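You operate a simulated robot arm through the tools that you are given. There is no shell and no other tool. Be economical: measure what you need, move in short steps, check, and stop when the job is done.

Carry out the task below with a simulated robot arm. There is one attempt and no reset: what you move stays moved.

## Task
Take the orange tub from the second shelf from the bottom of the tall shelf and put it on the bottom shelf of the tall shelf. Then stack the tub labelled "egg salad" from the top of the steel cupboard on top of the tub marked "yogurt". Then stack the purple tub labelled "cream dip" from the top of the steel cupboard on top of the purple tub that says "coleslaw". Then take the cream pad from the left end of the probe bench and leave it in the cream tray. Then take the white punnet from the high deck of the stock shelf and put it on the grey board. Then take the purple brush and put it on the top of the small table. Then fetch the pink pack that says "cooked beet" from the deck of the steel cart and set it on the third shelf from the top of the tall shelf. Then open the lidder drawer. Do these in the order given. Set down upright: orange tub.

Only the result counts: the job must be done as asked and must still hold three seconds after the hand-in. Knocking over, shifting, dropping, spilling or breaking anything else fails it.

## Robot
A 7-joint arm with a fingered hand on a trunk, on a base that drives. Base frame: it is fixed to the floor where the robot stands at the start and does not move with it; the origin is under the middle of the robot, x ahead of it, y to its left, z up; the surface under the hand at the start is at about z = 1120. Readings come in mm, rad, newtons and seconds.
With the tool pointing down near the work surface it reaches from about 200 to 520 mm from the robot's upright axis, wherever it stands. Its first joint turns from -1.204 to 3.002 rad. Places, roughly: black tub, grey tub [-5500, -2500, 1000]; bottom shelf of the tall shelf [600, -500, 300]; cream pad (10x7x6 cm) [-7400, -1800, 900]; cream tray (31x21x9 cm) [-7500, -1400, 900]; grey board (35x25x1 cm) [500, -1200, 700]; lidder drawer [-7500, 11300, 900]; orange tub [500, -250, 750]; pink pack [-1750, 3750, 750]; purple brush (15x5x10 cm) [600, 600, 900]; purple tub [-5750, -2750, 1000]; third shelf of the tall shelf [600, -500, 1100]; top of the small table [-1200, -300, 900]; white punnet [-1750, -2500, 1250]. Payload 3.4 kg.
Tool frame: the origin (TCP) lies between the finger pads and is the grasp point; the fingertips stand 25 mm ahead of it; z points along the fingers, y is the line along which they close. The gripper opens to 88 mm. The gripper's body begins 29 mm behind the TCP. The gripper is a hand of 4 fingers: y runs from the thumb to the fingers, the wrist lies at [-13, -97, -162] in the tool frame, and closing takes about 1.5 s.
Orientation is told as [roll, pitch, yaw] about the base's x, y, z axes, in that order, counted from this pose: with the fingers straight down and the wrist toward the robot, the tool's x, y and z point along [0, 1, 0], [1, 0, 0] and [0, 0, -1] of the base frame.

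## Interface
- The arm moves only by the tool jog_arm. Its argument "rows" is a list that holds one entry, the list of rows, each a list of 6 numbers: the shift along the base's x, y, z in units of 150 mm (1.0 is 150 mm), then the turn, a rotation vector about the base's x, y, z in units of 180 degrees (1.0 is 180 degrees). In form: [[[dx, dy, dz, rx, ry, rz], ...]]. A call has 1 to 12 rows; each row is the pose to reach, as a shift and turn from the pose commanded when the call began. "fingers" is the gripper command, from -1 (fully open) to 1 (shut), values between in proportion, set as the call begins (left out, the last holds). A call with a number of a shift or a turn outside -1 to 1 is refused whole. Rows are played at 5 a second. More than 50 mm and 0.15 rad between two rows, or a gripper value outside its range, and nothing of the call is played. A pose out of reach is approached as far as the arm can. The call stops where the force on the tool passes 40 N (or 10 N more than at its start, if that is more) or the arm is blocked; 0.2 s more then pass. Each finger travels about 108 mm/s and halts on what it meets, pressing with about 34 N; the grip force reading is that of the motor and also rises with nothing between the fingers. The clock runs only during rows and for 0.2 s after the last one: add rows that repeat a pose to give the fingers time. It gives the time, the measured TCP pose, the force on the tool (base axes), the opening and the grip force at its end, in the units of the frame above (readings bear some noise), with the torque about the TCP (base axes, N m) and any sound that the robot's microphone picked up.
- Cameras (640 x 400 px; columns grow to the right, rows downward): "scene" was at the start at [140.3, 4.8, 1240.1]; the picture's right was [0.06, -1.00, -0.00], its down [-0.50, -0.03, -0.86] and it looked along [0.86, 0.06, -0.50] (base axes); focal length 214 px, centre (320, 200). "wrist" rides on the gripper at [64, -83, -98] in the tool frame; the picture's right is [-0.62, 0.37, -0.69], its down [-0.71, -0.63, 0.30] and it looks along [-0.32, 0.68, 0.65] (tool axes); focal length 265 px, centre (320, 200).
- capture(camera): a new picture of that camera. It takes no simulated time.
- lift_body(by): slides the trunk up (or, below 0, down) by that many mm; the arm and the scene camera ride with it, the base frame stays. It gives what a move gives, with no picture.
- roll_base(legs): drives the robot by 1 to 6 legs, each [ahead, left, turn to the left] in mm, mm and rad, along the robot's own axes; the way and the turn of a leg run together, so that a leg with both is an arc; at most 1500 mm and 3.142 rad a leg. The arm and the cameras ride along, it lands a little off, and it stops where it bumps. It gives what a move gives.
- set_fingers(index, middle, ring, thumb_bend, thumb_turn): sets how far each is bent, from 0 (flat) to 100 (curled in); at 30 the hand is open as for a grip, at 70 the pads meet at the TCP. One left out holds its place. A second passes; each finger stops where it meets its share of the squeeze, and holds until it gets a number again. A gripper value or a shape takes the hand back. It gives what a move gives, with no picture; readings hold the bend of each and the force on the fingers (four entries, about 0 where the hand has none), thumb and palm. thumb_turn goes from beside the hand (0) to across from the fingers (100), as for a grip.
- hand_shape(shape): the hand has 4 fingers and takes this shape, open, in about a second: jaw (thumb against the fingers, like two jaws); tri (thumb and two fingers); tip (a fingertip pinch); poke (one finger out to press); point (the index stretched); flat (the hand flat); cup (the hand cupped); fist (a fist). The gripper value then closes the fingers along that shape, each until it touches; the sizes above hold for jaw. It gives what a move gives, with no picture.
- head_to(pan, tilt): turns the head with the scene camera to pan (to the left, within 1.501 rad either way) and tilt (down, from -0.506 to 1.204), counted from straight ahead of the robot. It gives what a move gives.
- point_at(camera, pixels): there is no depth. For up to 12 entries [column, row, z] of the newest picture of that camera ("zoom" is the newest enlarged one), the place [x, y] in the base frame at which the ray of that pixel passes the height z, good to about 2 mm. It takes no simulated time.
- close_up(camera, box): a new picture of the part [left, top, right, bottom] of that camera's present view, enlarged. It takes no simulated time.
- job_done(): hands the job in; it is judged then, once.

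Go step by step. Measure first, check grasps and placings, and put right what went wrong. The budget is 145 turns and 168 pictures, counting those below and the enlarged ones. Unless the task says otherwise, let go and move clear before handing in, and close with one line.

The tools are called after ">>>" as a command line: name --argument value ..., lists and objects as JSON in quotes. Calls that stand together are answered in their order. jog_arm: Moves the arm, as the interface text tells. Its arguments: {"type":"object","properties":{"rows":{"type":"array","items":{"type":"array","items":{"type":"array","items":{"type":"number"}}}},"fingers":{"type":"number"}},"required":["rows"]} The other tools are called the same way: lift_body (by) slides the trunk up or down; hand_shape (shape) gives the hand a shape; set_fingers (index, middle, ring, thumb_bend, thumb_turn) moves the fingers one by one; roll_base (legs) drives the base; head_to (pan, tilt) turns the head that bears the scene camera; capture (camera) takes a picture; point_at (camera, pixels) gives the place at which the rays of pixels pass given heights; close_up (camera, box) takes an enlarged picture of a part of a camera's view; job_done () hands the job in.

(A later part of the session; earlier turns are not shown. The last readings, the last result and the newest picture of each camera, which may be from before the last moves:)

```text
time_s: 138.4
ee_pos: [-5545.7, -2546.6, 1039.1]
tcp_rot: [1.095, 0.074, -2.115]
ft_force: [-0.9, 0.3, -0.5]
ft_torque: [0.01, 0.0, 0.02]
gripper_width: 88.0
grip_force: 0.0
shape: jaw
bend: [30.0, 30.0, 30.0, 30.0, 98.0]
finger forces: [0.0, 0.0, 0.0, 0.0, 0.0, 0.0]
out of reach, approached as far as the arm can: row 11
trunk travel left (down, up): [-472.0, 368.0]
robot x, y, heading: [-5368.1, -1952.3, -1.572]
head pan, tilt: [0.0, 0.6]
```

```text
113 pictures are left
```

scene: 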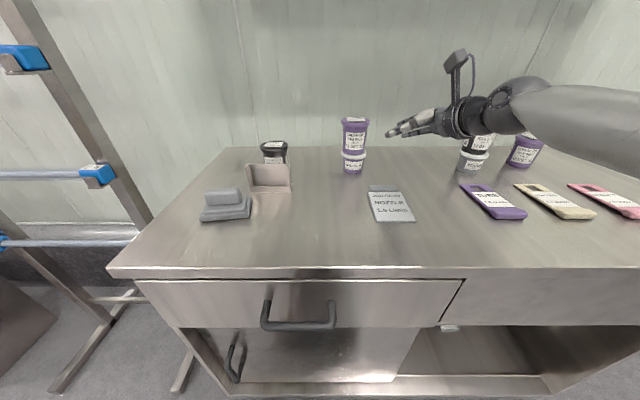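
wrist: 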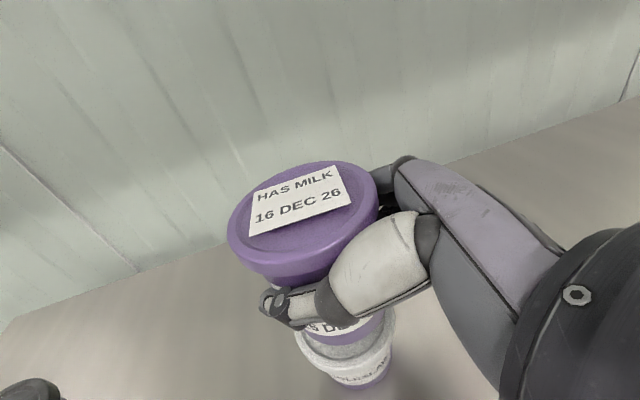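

Both stacks stand. I'll back away, turn to face −x, and look at the probe bench.

>>> roll_base --legs '[[-450, 0, 0], [0, 0, -1.571], [900, 0, 0]]'

>>> lift_body --by 100

>>> head_to --pan 0.05 --tilt 0.4

>>> capture --camera "scene"

```text
time_s: 149.3
ee_pos: [-6860.1, -1331.5, 1040.4]
tcp_rot: [1.093, 0.072, 2.592]
ft_force: [-0.5, -1.1, -0.7]
ft_torque: [-0.05, 0.03, 0.02]
gripper_width: 87.7
grip_force: 0.0
shape: jaw
bend: [30.0, 30.0, 30.0, 30.0, 98.0]
finger forces: [0.0, 0.1, 0.0, 0.0, 0.0, 0.0]
trunk travel left (down, up): [-472.0, 368.0]
robot x, y, heading: [-6270.9, -1504.1, 3.134]
head pan, tilt: [0.0, 0.6]
```

```text
time_s: 150.6
ee_pos: [-6858.6, -1331.1, 1140.4]
tcp_rot: [1.094, 0.071, 2.591]
ft_force: [-0.4, 0.2, -0.4]
ft_torque: [0.01, 0.02, -0.05]
gripper_width: 87.9
grip_force: 0.0
shape: jaw
bend: [30.0, 30.0, 30.0, 30.0, 98.0]
finger forces: [0.1, 0.0, 0.1, 0.1, 0.1, 0.0]
trunk travel left (down, up): [-572.0, 268.0]
robot x, y, heading: [-6268.4, -1507.5, 3.14]
head pan, tilt: [0.0, 0.6]
```

```text
time_s: 151.4
ee_pos: [-6858.0, -1330.4, 1140.0]
tcp_rot: [1.095, 0.071, 2.592]
ft_force: [0.0, 0.5, 0.5]
ft_torque: [0.02, 0.0, 0.0]
gripper_width: 87.7
grip_force: 0.1
shape: jaw
bend: [30.0, 30.0, 30.0, 30.0, 98.0]
finger forces: [0.0, 0.1, 0.0, 0.0, 0.1, 0.1]
trunk travel left (down, up): [-572.0, 268.0]
robot x, y, heading: [-6266.3, -1506.4, 3.138]
head pan, tilt: [0.051, 0.4]
```

```text
112 pictures are left
```

scene: 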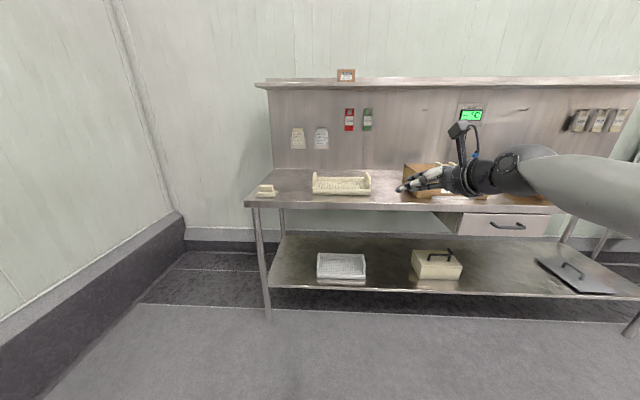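

The cream pad is at pixel (266,190) and the tray at (342,184). I'll zoom and measure.

>>> close_up --camera "scene" --box '[240, 150, 400, 250]'

>>> point_at --camera "zoom" --pixels '[[70, 190, 890], [140, 187, 890], [290, 182, 890], [520, 180, 890], [290, 110, 890], [20, 235, 890], [400, 235, 890], [80, 145, 930]]'

```text
4.00 times, centred on (320, 200) of scene
```

zoom: 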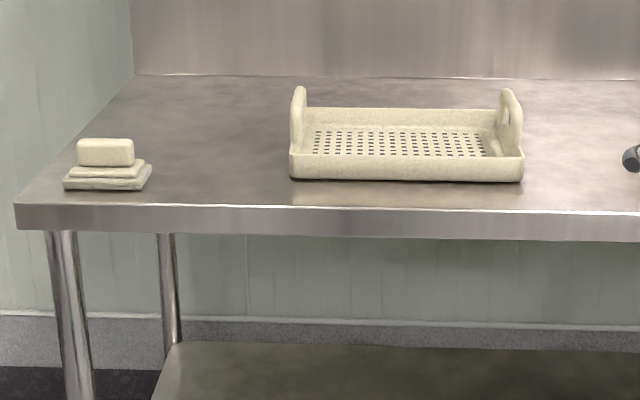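

```text
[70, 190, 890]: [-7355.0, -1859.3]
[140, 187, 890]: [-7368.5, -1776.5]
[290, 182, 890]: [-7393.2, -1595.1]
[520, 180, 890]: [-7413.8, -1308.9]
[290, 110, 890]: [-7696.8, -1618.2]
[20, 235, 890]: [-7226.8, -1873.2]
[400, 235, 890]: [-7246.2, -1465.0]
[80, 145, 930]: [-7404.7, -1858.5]
```

I'll bring the hand back to the fingers-down pose here in free space, in two steps.

>>> jog_arm --rows '[[[0.25, 0, 0, 0, 0, 0.035], [0.5, 0, 0, 0, 0, 0.07], [0.75, 0, 0, 0, 0, 0.105], [0.95, 0, 0, 0, 0, 0.14], [0.95, 0.1, 0, 0, 0, 0.174]]]'

>>> jog_arm --rows '[[[0, 0, 0, 0.046, 0, 0], [0, 0, 0, 0.092, 0, 0], [0, 0, 0, 0.138, 0, 0], [0, 0, 0, 0.184, 0, 0], [0, 0, 0, 0.23, 0, 0], [0, 0, 0, 0.276, 0, 0], [0, 0, 0, 0.322, 0, 0], [0, 0, 0, 0.355, 0, 0], [0, 0, 0, 0.355, 0, 0]]]'

>>> roll_base --legs '[[450, 440, 0]]'

>>> head_to --pan -0.2 --tilt 0.6

>>> capture --camera "scene"

```text
time_s: 152.6
ee_pos: [-6714.8, -1315.8, 1140.9]
tcp_rot: [1.095, 0.07, 3.139]
ft_force: [0.2, 0.1, -0.2]
ft_torque: [0.02, -0.01, -0.02]
gripper_width: 87.7
grip_force: 0.0
shape: jaw
bend: [30.0, 30.0, 30.0, 30.0, 98.0]
finger forces: [0.0, 0.1, 0.0, 0.0, 0.0, 0.1]
trunk travel left (down, up): [-572.0, 268.0]
robot x, y, heading: [-6267.3, -1507.0, 3.138]
head pan, tilt: [0.051, 0.4]
```

```text
time_s: 154.6
ee_pos: [-6716.0, -1314.5, 1140.4]
tcp_rot: [-0.025, 0.03, 3.077]
ft_force: [-0.5, 0.3, -0.1]
ft_torque: [-0.01, 0.0, 0.01]
gripper_width: 87.5
grip_force: 0.0
shape: jaw
bend: [30.0, 30.0, 30.0, 30.0, 98.0]
finger forces: [0.0, 0.1, 0.1, 0.0, 0.1, 0.0]
trunk travel left (down, up): [-572.0, 268.0]
robot x, y, heading: [-6268.2, -1508.7, 3.139]
head pan, tilt: [0.051, 0.4]
```

```text
time_s: 158.1
ee_pos: [-7168.8, -1741.7, 1140.6]
tcp_rot: [-0.023, 0.031, 3.068]
ft_force: [-0.2, -0.3, -0.1]
ft_torque: [-0.02, -0.02, -0.01]
gripper_width: 87.7
grip_force: 0.1
shape: jaw
bend: [30.0, 30.0, 30.0, 30.0, 98.0]
finger forces: [0.0, 0.0, 0.0, 0.0, 0.0, 0.0]
trunk travel left (down, up): [-572.0, 268.0]
robot x, y, heading: [-6723.7, -1937.0, 3.128]
head pan, tilt: [0.051, 0.4]
```

```text
time_s: 158.8
ee_pos: [-7169.3, -1740.7, 1141.4]
tcp_rot: [-0.022, 0.03, 3.068]
ft_force: [0.1, 0.6, 0.1]
ft_torque: [0.0, -0.03, 0.04]
gripper_width: 87.9
grip_force: 0.1
shape: jaw
bend: [30.0, 30.0, 30.0, 30.0, 98.0]
finger forces: [0.1, 0.0, 0.0, 0.1, 0.1, 0.1]
trunk travel left (down, up): [-572.0, 268.0]
robot x, y, heading: [-6721.5, -1938.7, 3.131]
head pan, tilt: [-0.201, 0.6]
```

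```text
110 pictures are left
```

scene: 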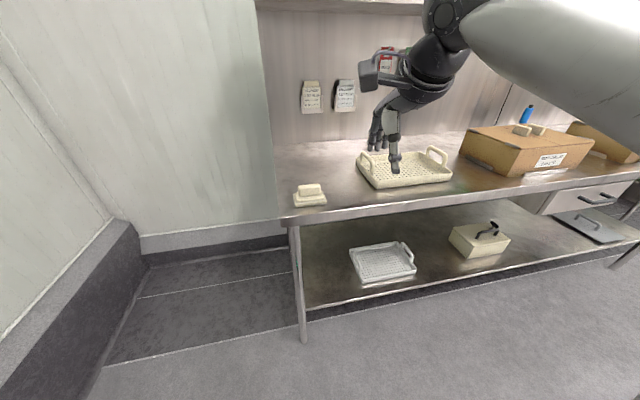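

Now a zoom on the pad and tray from here to triangulate the height.

>>> close_up --camera "scene" --box '[280, 130, 480, 255]'

>>> point_at --camera "zoom" --pixels '[[50, 245, 890], [50, 245, 910], [150, 232, 890], [150, 232, 910], [45, 180, 950], [96, 196, 950]]'

```text
3.20 times, centred on (380, 192) of scene
```

zoom: 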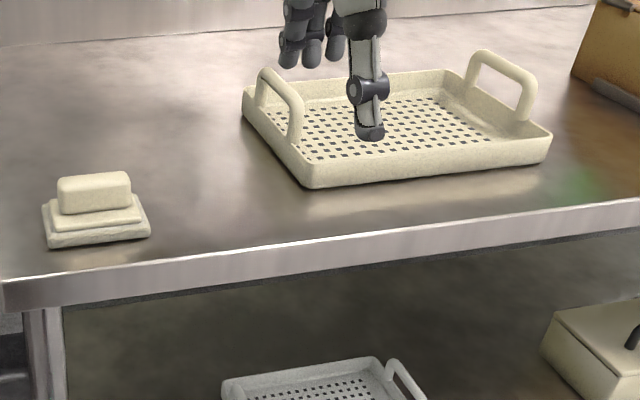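

```text
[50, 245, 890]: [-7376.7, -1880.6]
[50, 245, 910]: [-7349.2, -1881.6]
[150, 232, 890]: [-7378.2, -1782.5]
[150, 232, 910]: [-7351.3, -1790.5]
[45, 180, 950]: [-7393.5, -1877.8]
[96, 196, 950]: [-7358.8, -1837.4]
```

The bench top is about z 881 and the pad centre about (−7424,−1831), aligned with the bench. I'll drive closer and square the hand.

>>> roll_base --legs '[[210, 90, 0.01]]'

>>> jog_arm --rows '[[[0, 0, 0, -0.0076, 0.009, 0.0233], [0, 0, 0, -0.0076, 0.009, 0.0233]]]'

>>> close_up --camera "scene" --box '[240, 120, 480, 270]'

>>> capture --camera "wrist"

```text
time_s: 160.6
ee_pos: [-7382.4, -1833.0, 1140.5]
tcp_rot: [-0.023, 0.03, 3.08]
ft_force: [-0.2, 0.6, 0.9]
ft_torque: [0.03, -0.03, 0.03]
gripper_width: 87.6
grip_force: 0.0
shape: jaw
bend: [30.0, 30.0, 30.0, 30.0, 98.0]
finger forces: [0.0, 0.0, 0.1, 0.1, 0.0, 0.0]
trunk travel left (down, up): [-572.0, 268.0]
robot x, y, heading: [-6932.1, -2024.2, 3.142]
head pan, tilt: [-0.201, 0.6]
```

```text
time_s: 161.2
ee_pos: [-7383.8, -1834.2, 1139.1]
tcp_rot: [0.001, 0.002, -3.131]
ft_force: [0.2, -0.5, 0.0]
ft_torque: [0.03, 0.01, 0.0]
gripper_width: 87.7
grip_force: 0.1
shape: jaw
bend: [30.0, 30.0, 30.0, 30.0, 98.0]
finger forces: [0.0, 0.0, 0.1, 0.1, 0.1, 0.0]
trunk travel left (down, up): [-572.0, 268.0]
robot x, y, heading: [-6931.3, -2022.7, 3.137]
head pan, tilt: [-0.201, 0.6]
```

```text
2.67 times, centred on (360, 195) of scene
```

zoom: 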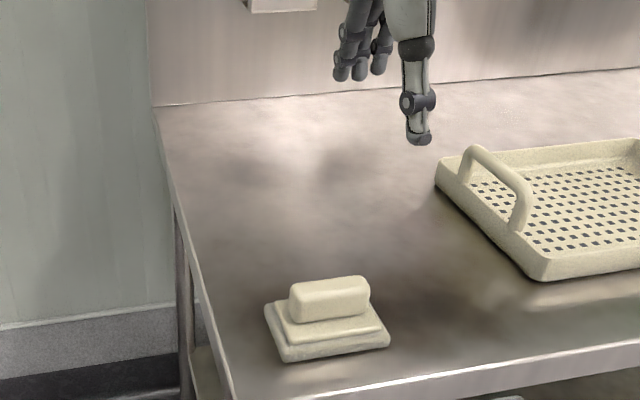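

```text
107 pictures are left
```

wrist: 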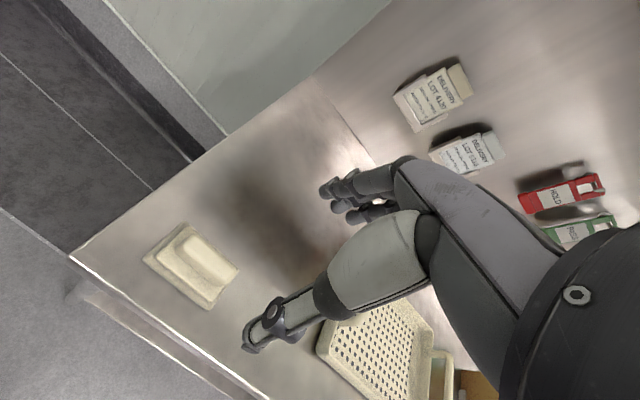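

>>> point_at --camera "zoom" --pixels '[[286, 361, 881], [390, 345, 881], [266, 310, 895], [386, 333, 895], [290, 291, 940], [369, 280, 940], [296, 324, 920], [435, 180, 900], [545, 280, 890], [230, 395, 881]]'

>>> point_at --camera "wrist" --pixels '[[143, 263, 884], [213, 310, 884], [240, 268, 895], [185, 224, 900], [205, 258, 940], [343, 372, 890], [70, 258, 881]]'

```text
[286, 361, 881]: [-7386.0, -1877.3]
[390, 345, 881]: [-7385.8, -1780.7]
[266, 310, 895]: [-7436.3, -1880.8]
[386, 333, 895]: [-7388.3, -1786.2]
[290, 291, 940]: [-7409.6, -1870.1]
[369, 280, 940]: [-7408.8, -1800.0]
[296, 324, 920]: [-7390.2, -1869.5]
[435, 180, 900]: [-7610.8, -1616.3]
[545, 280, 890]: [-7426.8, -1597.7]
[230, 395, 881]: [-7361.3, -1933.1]
```

```text
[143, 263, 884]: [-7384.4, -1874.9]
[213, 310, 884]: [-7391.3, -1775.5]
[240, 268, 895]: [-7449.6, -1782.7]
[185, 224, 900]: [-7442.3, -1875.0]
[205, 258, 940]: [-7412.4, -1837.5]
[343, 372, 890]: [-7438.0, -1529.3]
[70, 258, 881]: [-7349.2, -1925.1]
```

Pad centre is about (−7419,−1828). Moving over it and descending partway.

>>> jog_arm --rows '[[[-0.12, 0.02, -0.25, 0, 0, -0.003], [-0.24, 0.04, -0.5, 0, 0, -0.003], [-0.24, 0.04, -0.75, 0, 0, -0.003], [-0.24, 0.04, -1, 0, 0, -0.003], [-0.24, 0.04, -1, 0, 0, -0.003]]]'

>>> capture --camera "wrist"

>>> close_up --camera "scene" --box '[240, 120, 480, 270]'

```text
time_s: 162.4
ee_pos: [-7417.5, -1827.4, 991.4]
tcp_rot: [0.002, 0.002, -3.141]
ft_force: [0.3, 0.0, 0.2]
ft_torque: [0.03, 0.02, -0.02]
gripper_width: 87.5
grip_force: 0.1
shape: jaw
bend: [30.0, 30.0, 30.0, 30.0, 98.0]
finger forces: [0.0, 0.1, 0.1, 0.0, 0.0, 0.1]
trunk travel left (down, up): [-572.0, 268.0]
robot x, y, heading: [-6932.9, -2026.5, 3.136]
head pan, tilt: [-0.201, 0.6]
```

```text
106 pictures are left
```

wrist: 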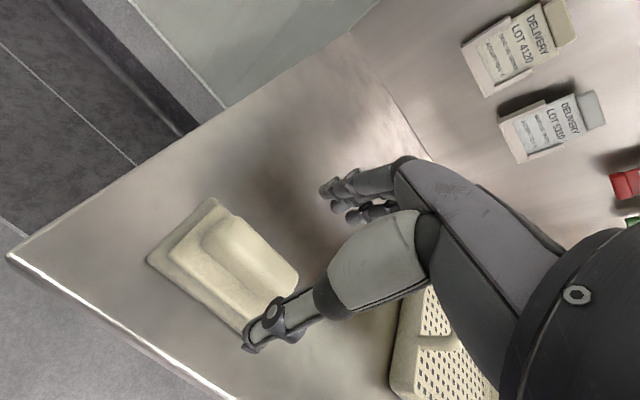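

```text
2.67 times, centred on (360, 195) of scene
```

zoom: 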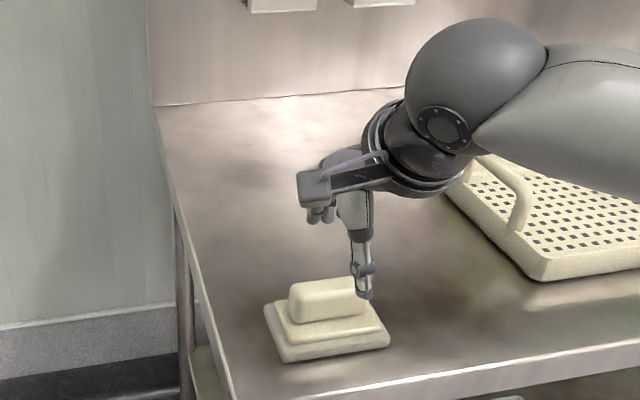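

The view is consistent with TCP over the pad. Descending further to 930 and checking.

>>> jog_arm --rows '[[[0, 0, -0.2, 0, 0, 0], [0, 0, -0.4, 0, 0, 0], [0, 0, -0.4, 0, 0, 0]]]'

>>> capture --camera "wrist"

>>> close_up --camera "scene" --box '[300, 180, 460, 280]'

```text
time_s: 163.2
ee_pos: [-7417.8, -1828.2, 931.3]
tcp_rot: [0.002, 0.002, -3.14]
ft_force: [-0.5, 0.8, 0.7]
ft_torque: [0.0, 0.01, -0.02]
gripper_width: 87.9
grip_force: 0.1
shape: jaw
bend: [30.0, 30.0, 30.0, 30.0, 98.0]
finger forces: [0.1, 0.0, 0.0, 0.1, 0.1, 0.0]
trunk travel left (down, up): [-572.0, 268.0]
robot x, y, heading: [-6935.0, -2020.8, 3.139]
head pan, tilt: [-0.201, 0.6]
```

```text
104 pictures are left
```

wrist: 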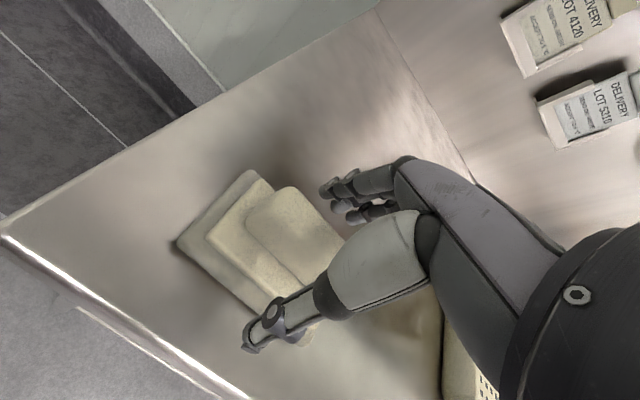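

```text
4.00 times, centred on (380, 230) of scene
```

zoom: 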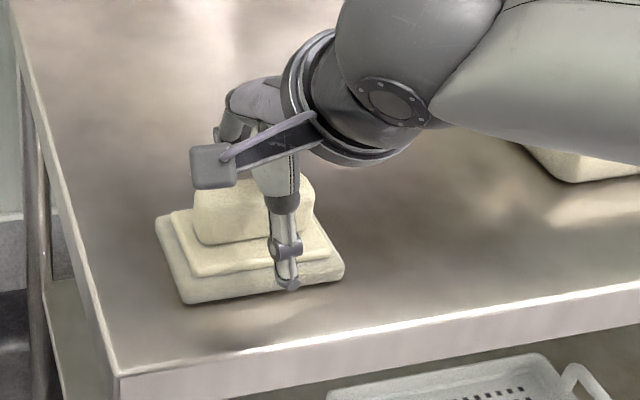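

The thumb sits in front of the pad, slightly right of its centre. I'll shift 12 mm left, lower to about 913 and close.

>>> jog_arm --rows '[[[0, -0.08, 0, 0, 0, 0], [0, -0.08, -0.06, 0, 0, 0], [0, -0.08, -0.12, 0, 0, 0], [0, -0.08, -0.12, 0, 0, 0]]]'

>>> jog_arm --rows '[[[0, 0, 0, 0, 0, 0], [0, 0, 0, 0, 0, 0], [0, 0, 0, 0, 0, 0], [0, 0, 0, 0, 0, 0], [0, 0, 0, 0, 0, 0], [0, 0, 0, 0, 0, 0], [0, 0, 0, 0, 0, 0], [0, 0, 0, 0, 0, 0]]]' --fingers 1

>>> close_up --camera "scene" --box '[300, 180, 460, 280]'

```text
time_s: 164.2
ee_pos: [-7417.5, -1839.6, 912.5]
tcp_rot: [0.002, 0.002, -3.143]
ft_force: [0.3, 0.2, -0.7]
ft_torque: [0.0, -0.02, 0.01]
gripper_width: 87.4
grip_force: 0.2
shape: jaw
bend: [30.0, 30.0, 30.0, 30.0, 98.0]
finger forces: [0.0, 0.0, 0.0, 0.1, 0.0, 0.0]
trunk travel left (down, up): [-572.0, 268.0]
robot x, y, heading: [-6933.6, -2024.0, 3.138]
head pan, tilt: [-0.201, 0.6]
```

```text
time_s: 166.0
ee_pos: [-7417.6, -1839.7, 910.8]
tcp_rot: [0.001, 0.0, -3.141]
ft_force: [0.2, -0.2, 0.1]
ft_torque: [-0.03, 0.06, 0.02]
gripper_width: 58.9
grip_force: 33.1
shape: jaw
bend: [28.0, 38.0, 36.0, 60.0, 99.0]
finger forces: [17.1, 9.5, 4.1, 0.1, 30.7, 0.1]
trunk travel left (down, up): [-572.0, 268.0]
robot x, y, heading: [-6934.2, -2020.8, 3.138]
head pan, tilt: [-0.201, 0.6]
```

```text
4.00 times, centred on (380, 230) of scene
```

zoom: 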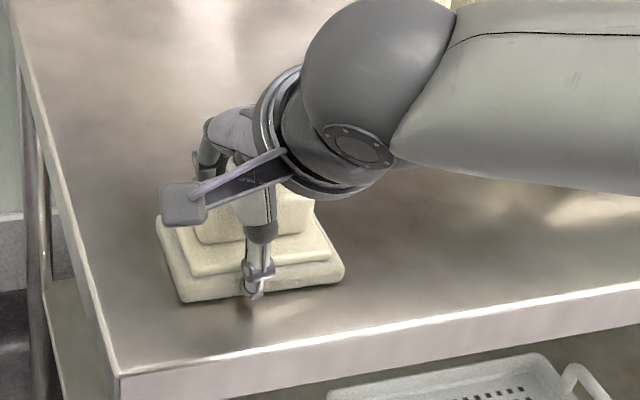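

Gripped. Lift and check.

>>> jog_arm --rows '[[[0, 0, 0.1, 0, 0, 0], [0, 0, 0.4, 0, 0, 0], [0, 0, 0.7, 0, 0, 0], [0, 0, 1, 0, 0, 0], [0, 0, 1, 0, 0, 0]]]'

>>> roll_base --legs '[[0, -370, 0]]'

>>> head_to --pan -0.1 --tilt 0.7

>>> capture --camera "scene"

>>> capture --camera "wrist"

```text
time_s: 167.2
ee_pos: [-7420.0, -1840.1, 1061.6]
tcp_rot: [0.002, 0.001, -3.141]
ft_force: [-0.2, 0.5, -0.5]
ft_torque: [-0.05, -0.01, 0.0]
gripper_width: 58.6
grip_force: 33.6
shape: jaw
bend: [28.0, 39.0, 39.0, 60.0, 99.0]
finger forces: [17.6, 9.5, 5.8, 0.0, 31.0, 0.0]
trunk travel left (down, up): [-572.0, 268.0]
robot x, y, heading: [-6933.5, -2019.7, 3.139]
head pan, tilt: [-0.201, 0.6]
```

```text
time_s: 169.5
ee_pos: [-7421.5, -1473.2, 1061.9]
tcp_rot: [0.003, 0.001, -3.138]
ft_force: [-0.2, 1.0, -0.7]
ft_torque: [-0.02, 0.0, 0.04]
gripper_width: 58.8
grip_force: 34.3
shape: jaw
bend: [28.0, 39.0, 39.0, 60.0, 99.0]
finger forces: [17.5, 9.5, 5.7, 0.0, 31.0, 0.0]
trunk travel left (down, up): [-572.0, 268.0]
robot x, y, heading: [-6934.9, -1658.2, -3.136]
head pan, tilt: [-0.201, 0.6]
```

```text
time_s: 170.2
ee_pos: [-7421.1, -1475.5, 1061.3]
tcp_rot: [0.0, 0.0, -3.139]
ft_force: [-1.0, 1.0, -0.4]
ft_torque: [-0.03, 0.0, -0.01]
gripper_width: 58.8
grip_force: 34.3
shape: jaw
bend: [28.0, 39.0, 39.0, 60.0, 99.0]
finger forces: [17.4, 9.4, 5.8, 0.1, 31.0, 0.1]
trunk travel left (down, up): [-572.0, 268.0]
robot x, y, heading: [-6934.3, -1654.5, -3.137]
head pan, tilt: [-0.099, 0.7]
```

```text
101 pictures are left
```

scene: 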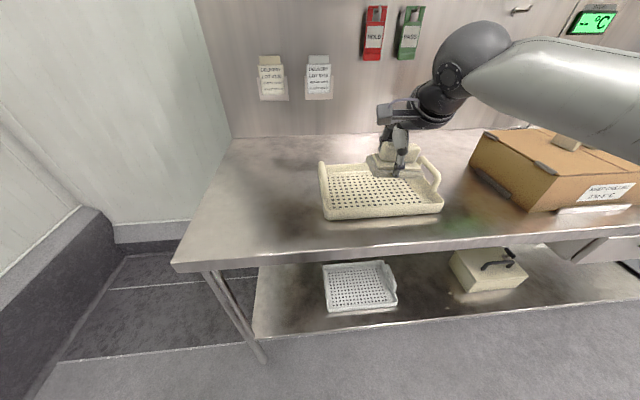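

```text
100 pictures are left
```

wrist: 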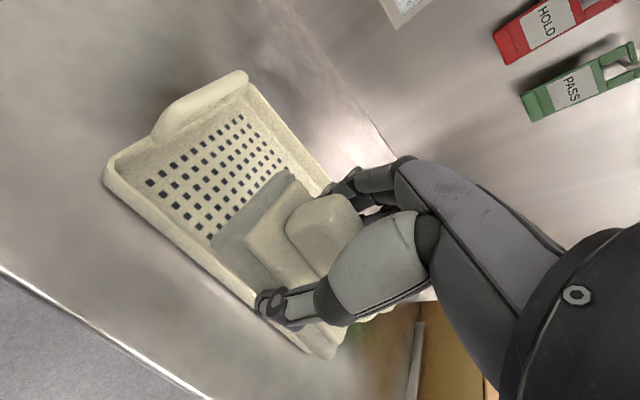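

The pad is held level over the tray. I'll measure the tray's corners.

>>> point_at --camera "scene" --pixels '[[327, 219, 881], [442, 213, 881], [325, 208, 910], [443, 203, 910], [319, 166, 910], [420, 158, 910]]'

>>> point_at --camera "wrist" --pixels '[[104, 178, 905], [240, 75, 910], [335, 352, 905]]'

```text
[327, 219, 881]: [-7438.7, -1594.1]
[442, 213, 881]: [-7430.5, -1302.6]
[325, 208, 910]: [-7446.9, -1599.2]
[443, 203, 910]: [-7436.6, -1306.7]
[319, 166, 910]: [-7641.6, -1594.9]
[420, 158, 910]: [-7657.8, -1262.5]
```

```text
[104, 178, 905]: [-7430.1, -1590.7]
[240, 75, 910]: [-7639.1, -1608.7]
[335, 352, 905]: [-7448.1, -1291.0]
```

Tray spans x −7435…−7645, y −1600…−1297. I'll drive 85 mm closer and position the pad over its middle.

>>> roll_base --legs '[[85, 0, 0]]'

>>> jog_arm --rows '[[[-0.1, 0.1, 0, 0, 0, 0], [-0.2, 0.1, -0.2, 0, 0, 0], [-0.2, 0.1, -0.4, 0, 0, 0], [-0.2, 0.1, -0.55, 0, 0, 0], [-0.2, 0.1, -0.55, 0, 0, 0]]]'

>>> capture --camera "scene"

>>> capture --camera "wrist"

```text
time_s: 171.2
ee_pos: [-7505.7, -1474.6, 1061.2]
tcp_rot: [0.002, 0.004, -3.139]
ft_force: [-0.4, -0.6, -0.7]
ft_torque: [0.01, -0.03, -0.03]
gripper_width: 58.9
grip_force: 34.0
shape: jaw
bend: [28.0, 39.0, 39.0, 60.0, 99.0]
finger forces: [17.5, 9.6, 5.8, 0.1, 31.0, 0.0]
trunk travel left (down, up): [-572.0, 268.0]
robot x, y, heading: [-7016.9, -1659.0, 3.139]
head pan, tilt: [-0.099, 0.7]
```

```text
time_s: 172.4
ee_pos: [-7534.9, -1459.2, 979.9]
tcp_rot: [0.002, 0.001, -3.139]
ft_force: [-0.1, -0.2, -1.4]
ft_torque: [0.0, 0.0, -0.05]
gripper_width: 58.4
grip_force: 33.6
shape: jaw
bend: [28.0, 39.0, 39.0, 60.0, 99.0]
finger forces: [17.4, 9.4, 5.2, 0.1, 31.0, 0.0]
trunk travel left (down, up): [-572.0, 268.0]
robot x, y, heading: [-7019.4, -1657.6, 3.145]
head pan, tilt: [-0.099, 0.7]
```

```text
99 pictures are left
```

scene: 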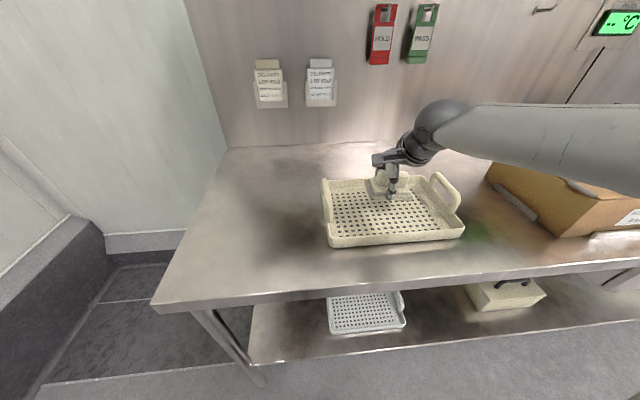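

```text
98 pictures are left
```

wrist: 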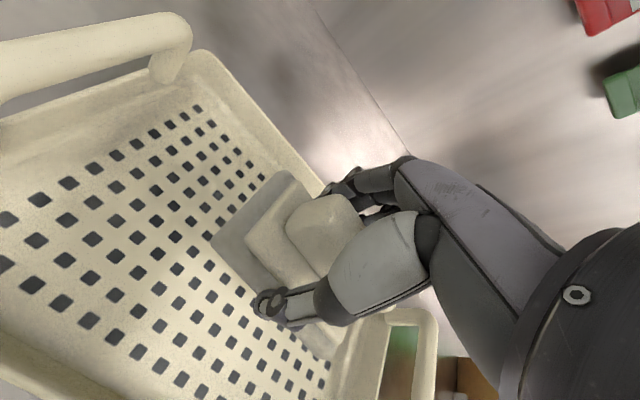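

>>> point_at --camera "scene" --pixels '[[330, 247, 881], [464, 238, 881], [330, 240, 905], [464, 230, 905], [322, 181, 905], [432, 174, 905], [390, 200, 948]]'

>>> point_at --camera "wrist" --pixels '[[205, 55, 905], [0, 330, 900], [330, 360, 890], [213, 243, 950], [330, 357, 950]]'

>>> close_up --camera "scene" --box '[300, 150, 480, 262]'

```text
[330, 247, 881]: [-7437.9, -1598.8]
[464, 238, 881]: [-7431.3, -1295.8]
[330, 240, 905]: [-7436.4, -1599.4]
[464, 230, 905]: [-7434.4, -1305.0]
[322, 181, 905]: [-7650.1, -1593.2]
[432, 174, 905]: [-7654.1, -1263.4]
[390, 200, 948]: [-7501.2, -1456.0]
```

```text
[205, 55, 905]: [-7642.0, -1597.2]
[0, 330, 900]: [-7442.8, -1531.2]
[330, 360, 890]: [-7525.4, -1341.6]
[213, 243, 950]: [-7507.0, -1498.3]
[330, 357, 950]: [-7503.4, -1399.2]
```

```text
3.56 times, centred on (390, 206) of scene
```

zoom: 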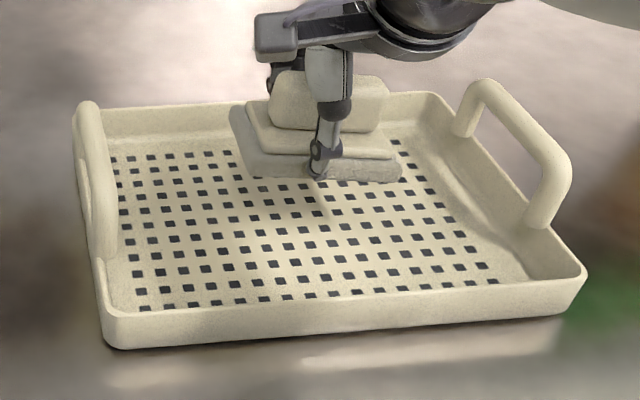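

The pad is centred over the tray floor. Lowering.

>>> jog_arm --rows '[[[0, 0, -0.2, 0, 0, 0], [0, 0, -0.34, 0, 0, 0], [0, 0, -0.36, 0, 0, 0], [0, 0, -0.36, 0, 0, 0]]]'

>>> jog_arm --rows '[[[0, 0, -0.015, 0, 0, 0], [0, 0, -0.03, 0, 0, 0], [0, 0, -0.03, 0, 0, 0]]]'

>>> jog_arm --rows '[[[0, 0, -0.01, 0, 0, 0], [0, 0, -0.02, 0, 0, 0], [0, 0, -0.02, 0, 0, 0]]]'

```text
time_s: 173.4
ee_pos: [-7534.3, -1458.8, 926.1]
tcp_rot: [0.002, 0.002, -3.14]
ft_force: [1.2, -0.2, -0.8]
ft_torque: [-0.03, 0.0, -0.02]
gripper_width: 58.7
grip_force: 34.0
shape: jaw
bend: [28.0, 39.0, 39.0, 60.0, 99.0]
finger forces: [17.5, 9.5, 5.1, 0.1, 31.0, 0.0]
trunk travel left (down, up): [-572.0, 268.0]
robot x, y, heading: [-7017.4, -1656.9, 3.145]
head pan, tilt: [-0.099, 0.7]
```

```text
time_s: 174.2
ee_pos: [-7533.4, -1458.8, 922.2]
tcp_rot: [0.003, 0.0, -3.14]
ft_force: [-0.5, -0.1, 1.6]
ft_torque: [0.14, 0.13, 0.02]
gripper_width: 58.6
grip_force: 34.4
shape: jaw
bend: [28.0, 39.0, 39.0, 60.0, 98.0]
finger forces: [17.7, 9.3, 9.8, 0.0, 31.2, 0.0]
trunk travel left (down, up): [-572.0, 268.0]
robot x, y, heading: [-7017.6, -1656.3, 3.141]
head pan, tilt: [-0.099, 0.7]
```

```text
time_s: 175.1
ee_pos: [-7533.0, -1458.7, 919.3]
tcp_rot: [0.003, 0.002, -3.14]
ft_force: [-0.9, -2.0, 6.1]
ft_torque: [0.31, 0.22, 0.13]
gripper_width: 59.1
grip_force: 34.1
shape: jaw
bend: [28.0, 39.0, 37.0, 60.0, 98.0]
finger forces: [17.8, 9.4, 18.7, 0.1, 31.6, 0.0]
trunk travel left (down, up): [-572.0, 268.0]
robot x, y, heading: [-7017.3, -1653.1, 3.142]
head pan, tilt: [-0.099, 0.7]
```

Contact reached (about 7 N). Open and lift away.

>>> jog_arm --rows '[[[0, 0, 0, 0, 0, 0], [0, 0, 0, 0, 0, 0], [0, 0, 0, 0, 0, 0], [0, 0, 0, 0, 0, 0], [0, 0, 0, 0, 0, 0], [0, 0, 0, 0, 0, 0], [0, 0, 0.1, 0, 0, 0], [0, 0, 0.35, 0, 0, 0], [0, 0, 0.65, 0, 0, 0], [0.2, 0, 0.9, 0, 0, 0], [0.5, 0, 1, 0, 0, 0]]]' --fingers -1

>>> capture --camera "scene"

```text
time_s: 177.4
ee_pos: [-7456.7, -1457.1, 1067.9]
tcp_rot: [0.002, 0.001, -3.141]
ft_force: [-0.5, -0.9, 1.1]
ft_torque: [-0.02, 0.01, 0.03]
gripper_width: 87.8
grip_force: 0.1
shape: jaw
bend: [30.0, 30.0, 30.0, 30.0, 98.0]
finger forces: [0.1, 0.1, 0.1, 0.0, 0.0, 0.0]
trunk travel left (down, up): [-572.0, 268.0]
robot x, y, heading: [-7016.6, -1660.1, 3.144]
head pan, tilt: [-0.099, 0.7]
```

```text
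96 pictures are left
```

scene: 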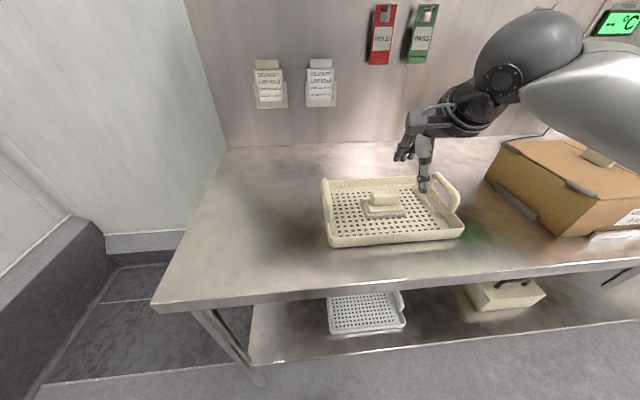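

The pad sits in the tray. Now I'll drive along the aisle to the stock shelf, facing −y.

>>> roll_base --legs '[[-600, -280, 0], [0, 0, 1.571], [0, 1500, 0], [0, 1500, 0], [0, 1500, 0], [0, 150, 0]]'

>>> head_to --pan 0 --tilt 0.2

>>> capture --camera "scene"

```text
time_s: 206.8
ee_pos: [-1992.9, -1741.5, 1068.4]
tcp_rot: [0.002, 0.001, -1.538]
ft_force: [0.4, 0.0, -0.1]
ft_torque: [-0.01, 0.03, 0.01]
gripper_width: 87.6
grip_force: 0.1
shape: jaw
bend: [30.0, 30.0, 30.0, 30.0, 98.0]
finger forces: [0.0, 0.1, 0.1, 0.0, 0.0, 0.0]
trunk travel left (down, up): [-572.0, 268.0]
robot x, y, heading: [-1808.2, -1292.9, -1.535]
head pan, tilt: [-0.099, 0.7]
```

```text
time_s: 207.8
ee_pos: [-1993.5, -1741.9, 1067.7]
tcp_rot: [0.002, 0.002, -1.54]
ft_force: [0.0, -0.5, -0.4]
ft_torque: [-0.03, -0.03, 0.0]
gripper_width: 87.6
grip_force: 0.1
shape: jaw
bend: [30.0, 30.0, 30.0, 30.0, 98.0]
finger forces: [0.1, 0.0, 0.0, 0.0, 0.0, 0.0]
trunk travel left (down, up): [-572.0, 268.0]
robot x, y, heading: [-1806.5, -1296.3, -1.544]
head pan, tilt: [0.0, 0.201]
```

```text
95 pictures are left
```

scene: 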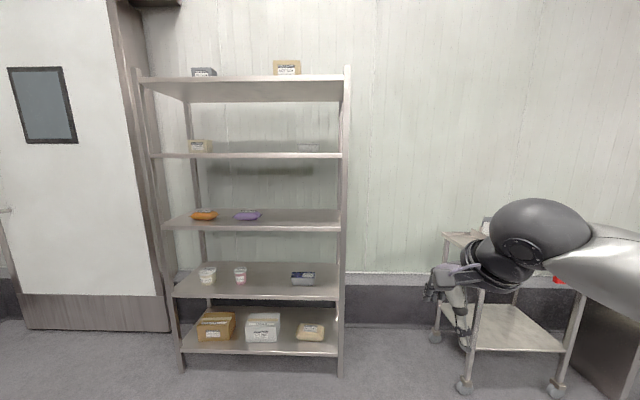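

>>> close_up --camera "scene" --box '[140, 60, 360, 198]'

>>> lift_body --by 260

>>> head_to --pan 0 --tilt 0.35

>>> close_up --camera "scene" --box '[140, 100, 360, 238]'

```text
2.90 times, centred on (250, 129) of scene
```

zoom: 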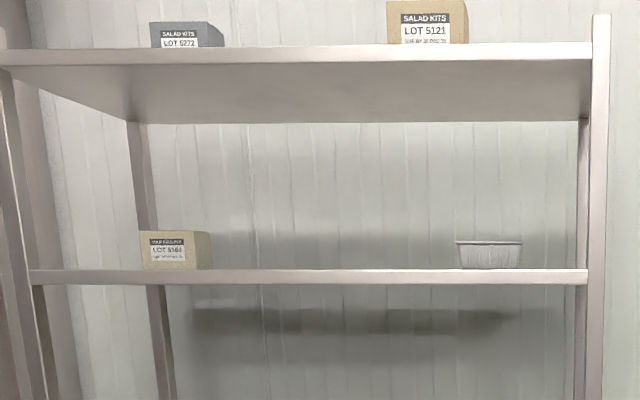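

```text
time_s: 210.4
ee_pos: [-1994.0, -1742.6, 1328.4]
tcp_rot: [0.001, 0.001, -1.539]
ft_force: [0.1, 0.1, 0.7]
ft_torque: [0.01, 0.0, 0.03]
gripper_width: 87.6
grip_force: 0.1
shape: jaw
bend: [30.0, 30.0, 30.0, 30.0, 98.0]
finger forces: [0.1, 0.0, 0.1, 0.0, 0.0, 0.0]
trunk travel left (down, up): [-832.0, 8.0]
robot x, y, heading: [-1807.5, -1293.3, -1.539]
head pan, tilt: [0.0, 0.201]
```

```text
time_s: 211.1
ee_pos: [-1994.3, -1742.0, 1327.8]
tcp_rot: [0.002, 0.0, -1.538]
ft_force: [-0.2, -0.6, 0.4]
ft_torque: [-0.01, -0.04, 0.02]
gripper_width: 87.6
grip_force: 0.1
shape: jaw
bend: [30.0, 30.0, 30.0, 30.0, 98.0]
finger forces: [0.0, 0.0, 0.1, 0.1, 0.0, 0.1]
trunk travel left (down, up): [-832.0, 8.0]
robot x, y, heading: [-1810.0, -1292.3, -1.543]
head pan, tilt: [0.0, 0.351]
```

```text
2.90 times, centred on (250, 169) of scene
```

zoom: 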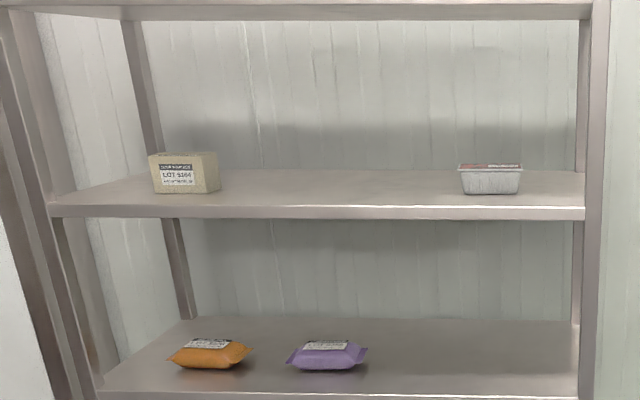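

The punnet is on the second deck from the top at about x = −1711. I'll square up, move closer and look down at it.

>>> roll_base --legs '[[0, 0, -0.03], [550, 0, 0]]'

>>> head_to --pan 0.1 --tilt 0.4

>>> capture --camera "scene"

>>> capture --camera "wrist"

```text
time_s: 214.7
ee_pos: [-2000.4, -2292.5, 1328.1]
tcp_rot: [0.001, 0.0, -1.558]
ft_force: [-0.3, 0.4, -0.5]
ft_torque: [0.03, -0.02, 0.02]
gripper_width: 87.6
grip_force: 0.1
shape: jaw
bend: [30.0, 30.0, 30.0, 30.0, 98.0]
finger forces: [0.1, 0.0, 0.0, 0.0, 0.0, 0.1]
trunk travel left (down, up): [-832.0, 8.0]
robot x, y, heading: [-1807.2, -1848.2, -1.562]
head pan, tilt: [0.0, 0.351]
```

```text
time_s: 215.4
ee_pos: [-2000.8, -2291.4, 1328.1]
tcp_rot: [0.001, 0.004, -1.559]
ft_force: [-0.1, -0.2, 0.1]
ft_torque: [0.02, 0.02, 0.0]
gripper_width: 87.7
grip_force: 0.0
shape: jaw
bend: [30.0, 30.0, 30.0, 30.0, 98.0]
finger forces: [0.1, 0.0, 0.1, 0.1, 0.0, 0.0]
trunk travel left (down, up): [-832.0, 8.0]
robot x, y, heading: [-1802.4, -1850.4, -1.557]
head pan, tilt: [0.099, 0.4]
```

```text
92 pictures are left
```

scene: 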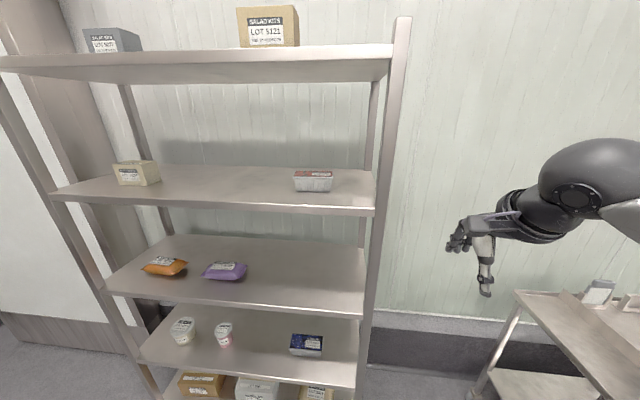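

```text
91 pictures are left
```

wrist: 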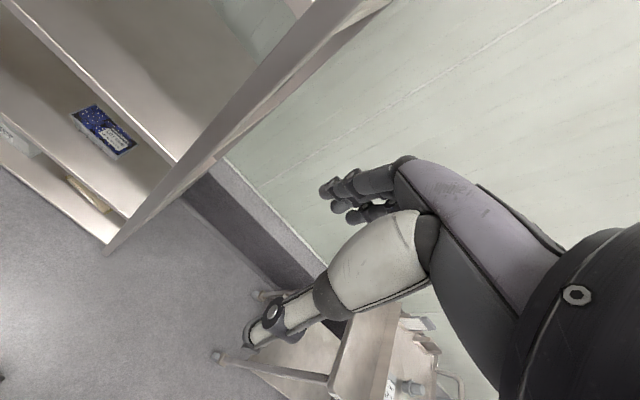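

>>> point_at --camera "scene" --pixels '[[313, 191, 1290], [297, 190, 1290], [331, 191, 1290], [294, 175, 1340], [333, 175, 1340], [300, 169, 1345], [373, 206, 1290], [375, 214, 1270], [400, 20, 1700], [200, 198, 1290], [376, 170, 1290]]'

>>> close_up --camera "scene" --box '[260, 140, 400, 228]'

```text
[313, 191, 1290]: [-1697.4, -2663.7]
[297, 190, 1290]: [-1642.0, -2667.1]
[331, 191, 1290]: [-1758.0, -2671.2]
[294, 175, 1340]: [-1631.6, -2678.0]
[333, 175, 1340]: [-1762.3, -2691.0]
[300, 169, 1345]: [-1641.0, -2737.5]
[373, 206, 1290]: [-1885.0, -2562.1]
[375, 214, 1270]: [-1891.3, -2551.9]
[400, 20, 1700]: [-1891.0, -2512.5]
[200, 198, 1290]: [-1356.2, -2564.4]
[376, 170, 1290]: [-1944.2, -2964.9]
```

```text
4.55 times, centred on (330, 184) of scene
```

zoom: 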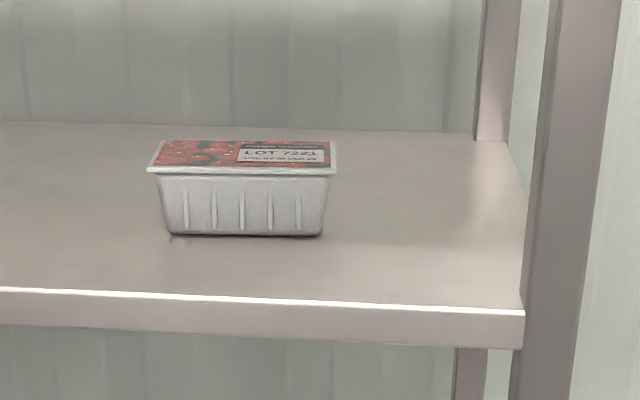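

The punnet is a film-topped tray about 125 mm wide. I'll strafe left 300 so the hand lines up, then view it with both cameras.

>>> roll_base --legs '[[0, 300, -0.012]]'

>>> head_to --pan -0.25 --tilt 0.4

>>> capture --camera "scene"

>>> capture --camera "wrist"

```text
time_s: 217.4
ee_pos: [-1701.3, -2289.5, 1328.9]
tcp_rot: [0.0, 0.002, -1.567]
ft_force: [-0.4, 0.1, -0.2]
ft_torque: [0.01, 0.0, -0.03]
gripper_width: 88.0
grip_force: 0.0
shape: jaw
bend: [30.0, 30.0, 30.0, 30.0, 98.0]
finger forces: [0.0, 0.0, 0.1, 0.0, 0.0, 0.0]
trunk travel left (down, up): [-832.0, 8.0]
robot x, y, heading: [-1507.3, -1845.7, -1.568]
head pan, tilt: [0.099, 0.4]
```

```text
time_s: 218.2
ee_pos: [-1701.0, -2288.0, 1328.2]
tcp_rot: [0.002, 0.001, -1.567]
ft_force: [0.9, 0.2, -0.7]
ft_torque: [-0.01, -0.02, 0.01]
gripper_width: 87.7
grip_force: 0.1
shape: jaw
bend: [30.0, 30.0, 30.0, 30.0, 98.0]
finger forces: [0.0, 0.0, 0.0, 0.0, 0.0, 0.0]
trunk travel left (down, up): [-832.0, 8.0]
robot x, y, heading: [-1505.1, -1848.1, -1.565]
head pan, tilt: [-0.25, 0.4]
```

```text
89 pictures are left
```

scene: 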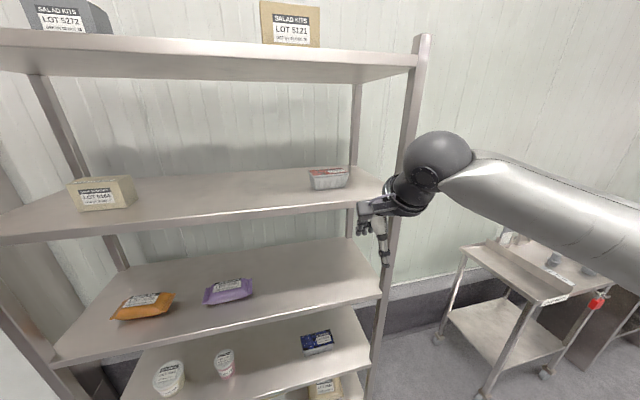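

```text
88 pictures are left
```

wrist: 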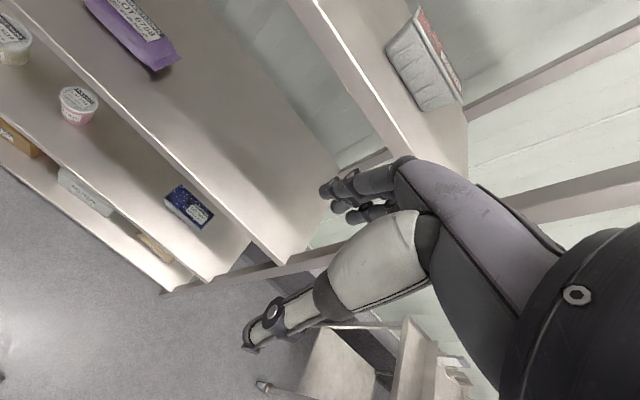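

>>> point_at --camera "scene" --pixels '[[312, 189, 1270], [312, 189, 1290], [348, 187, 1270], [348, 187, 1290], [330, 209, 1270], [330, 209, 1290], [385, 207, 1270]]'

>>> point_at --camera "wrist" --pixels '[[386, 52, 1270], [386, 52, 1290], [424, 110, 1270], [424, 110, 1290], [360, 95, 1270], [360, 95, 1290]]'

>>> close_up --camera "wrist" --box '[340, 0, 500, 100]'

>>> close_up --camera "scene" --box '[290, 140, 410, 215]'

```text
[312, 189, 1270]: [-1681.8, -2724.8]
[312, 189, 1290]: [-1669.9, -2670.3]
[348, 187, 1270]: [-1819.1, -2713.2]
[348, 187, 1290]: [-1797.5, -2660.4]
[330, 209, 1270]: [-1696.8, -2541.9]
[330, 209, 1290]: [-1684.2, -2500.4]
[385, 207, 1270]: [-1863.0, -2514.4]
```

```text
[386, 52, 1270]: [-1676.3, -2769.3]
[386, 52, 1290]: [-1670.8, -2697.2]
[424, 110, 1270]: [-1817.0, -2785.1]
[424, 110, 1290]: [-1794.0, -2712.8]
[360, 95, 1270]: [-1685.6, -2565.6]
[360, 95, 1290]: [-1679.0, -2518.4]
```

```text
4.00 times, centred on (420, 50) of wrist
```

zoom: 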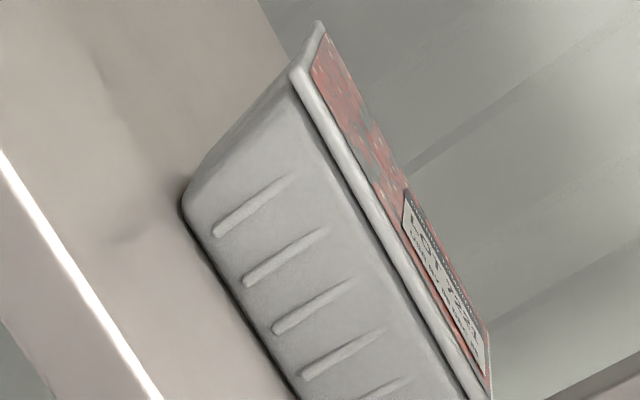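

```text
5.33 times, centred on (350, 178) of scene
```

zoom: 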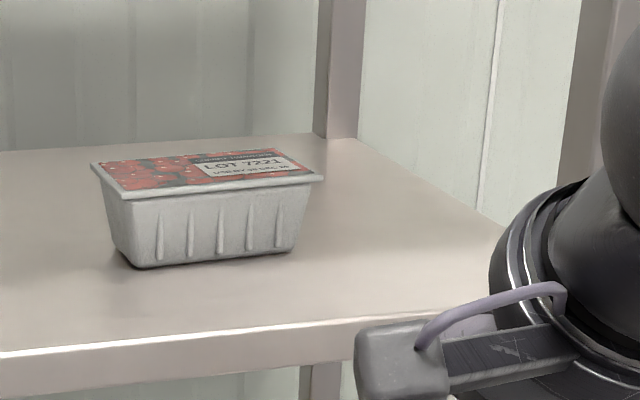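

Deck top is about z 1296. I'll raise the hand 90 mm (tips above the punnet), drive 260 closer and re-measure from near.

>>> jog_arm --rows '[[[0, 0, 0.3, 0, 0, 0], [0, 0, 0.6, 0, 0, 0], [0, 0, 0.6, 0, 0, 0]]]'

>>> roll_base --legs '[[250, 0, 0]]'

>>> capture --camera "scene"

>>> capture --camera "wrist"

```text
time_s: 219.1
ee_pos: [-1702.6, -2289.0, 1418.0]
tcp_rot: [0.005, 0.002, -1.568]
ft_force: [0.1, 0.7, 0.9]
ft_torque: [0.01, -0.04, -0.02]
gripper_width: 87.9
grip_force: 0.1
shape: jaw
bend: [30.0, 30.0, 30.0, 30.0, 98.0]
finger forces: [0.0, 0.0, 0.1, 0.0, 0.0, 0.0]
trunk travel left (down, up): [-832.0, 8.0]
robot x, y, heading: [-1500.3, -1843.0, -1.57]
head pan, tilt: [-0.25, 0.4]
```

```text
time_s: 220.9
ee_pos: [-1701.0, -2542.4, 1418.1]
tcp_rot: [0.001, 0.002, -1.565]
ft_force: [-0.6, 0.2, -0.4]
ft_torque: [-0.02, 0.0, 0.01]
gripper_width: 87.6
grip_force: 0.1
shape: jaw
bend: [30.0, 30.0, 30.0, 30.0, 98.0]
finger forces: [0.0, 0.0, 0.1, 0.0, 0.0, 0.0]
trunk travel left (down, up): [-832.0, 8.0]
robot x, y, heading: [-1500.5, -2099.2, -1.571]
head pan, tilt: [-0.25, 0.4]
```

```text
85 pictures are left
```

scene: 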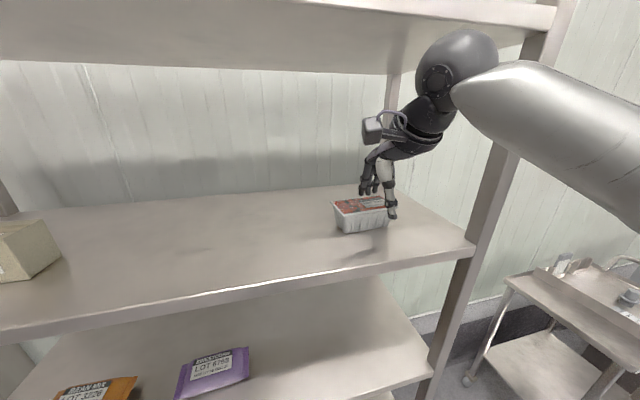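

```text
84 pictures are left
```

wrist: 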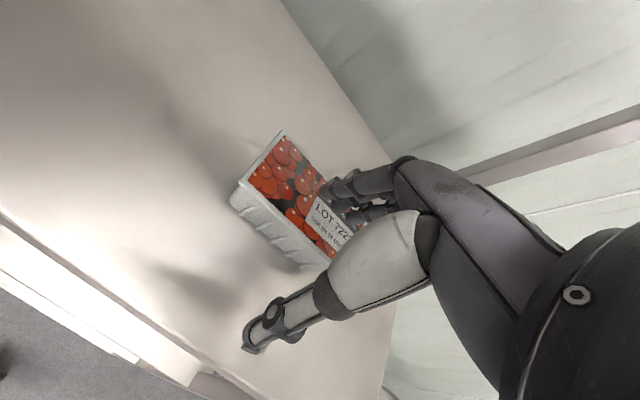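

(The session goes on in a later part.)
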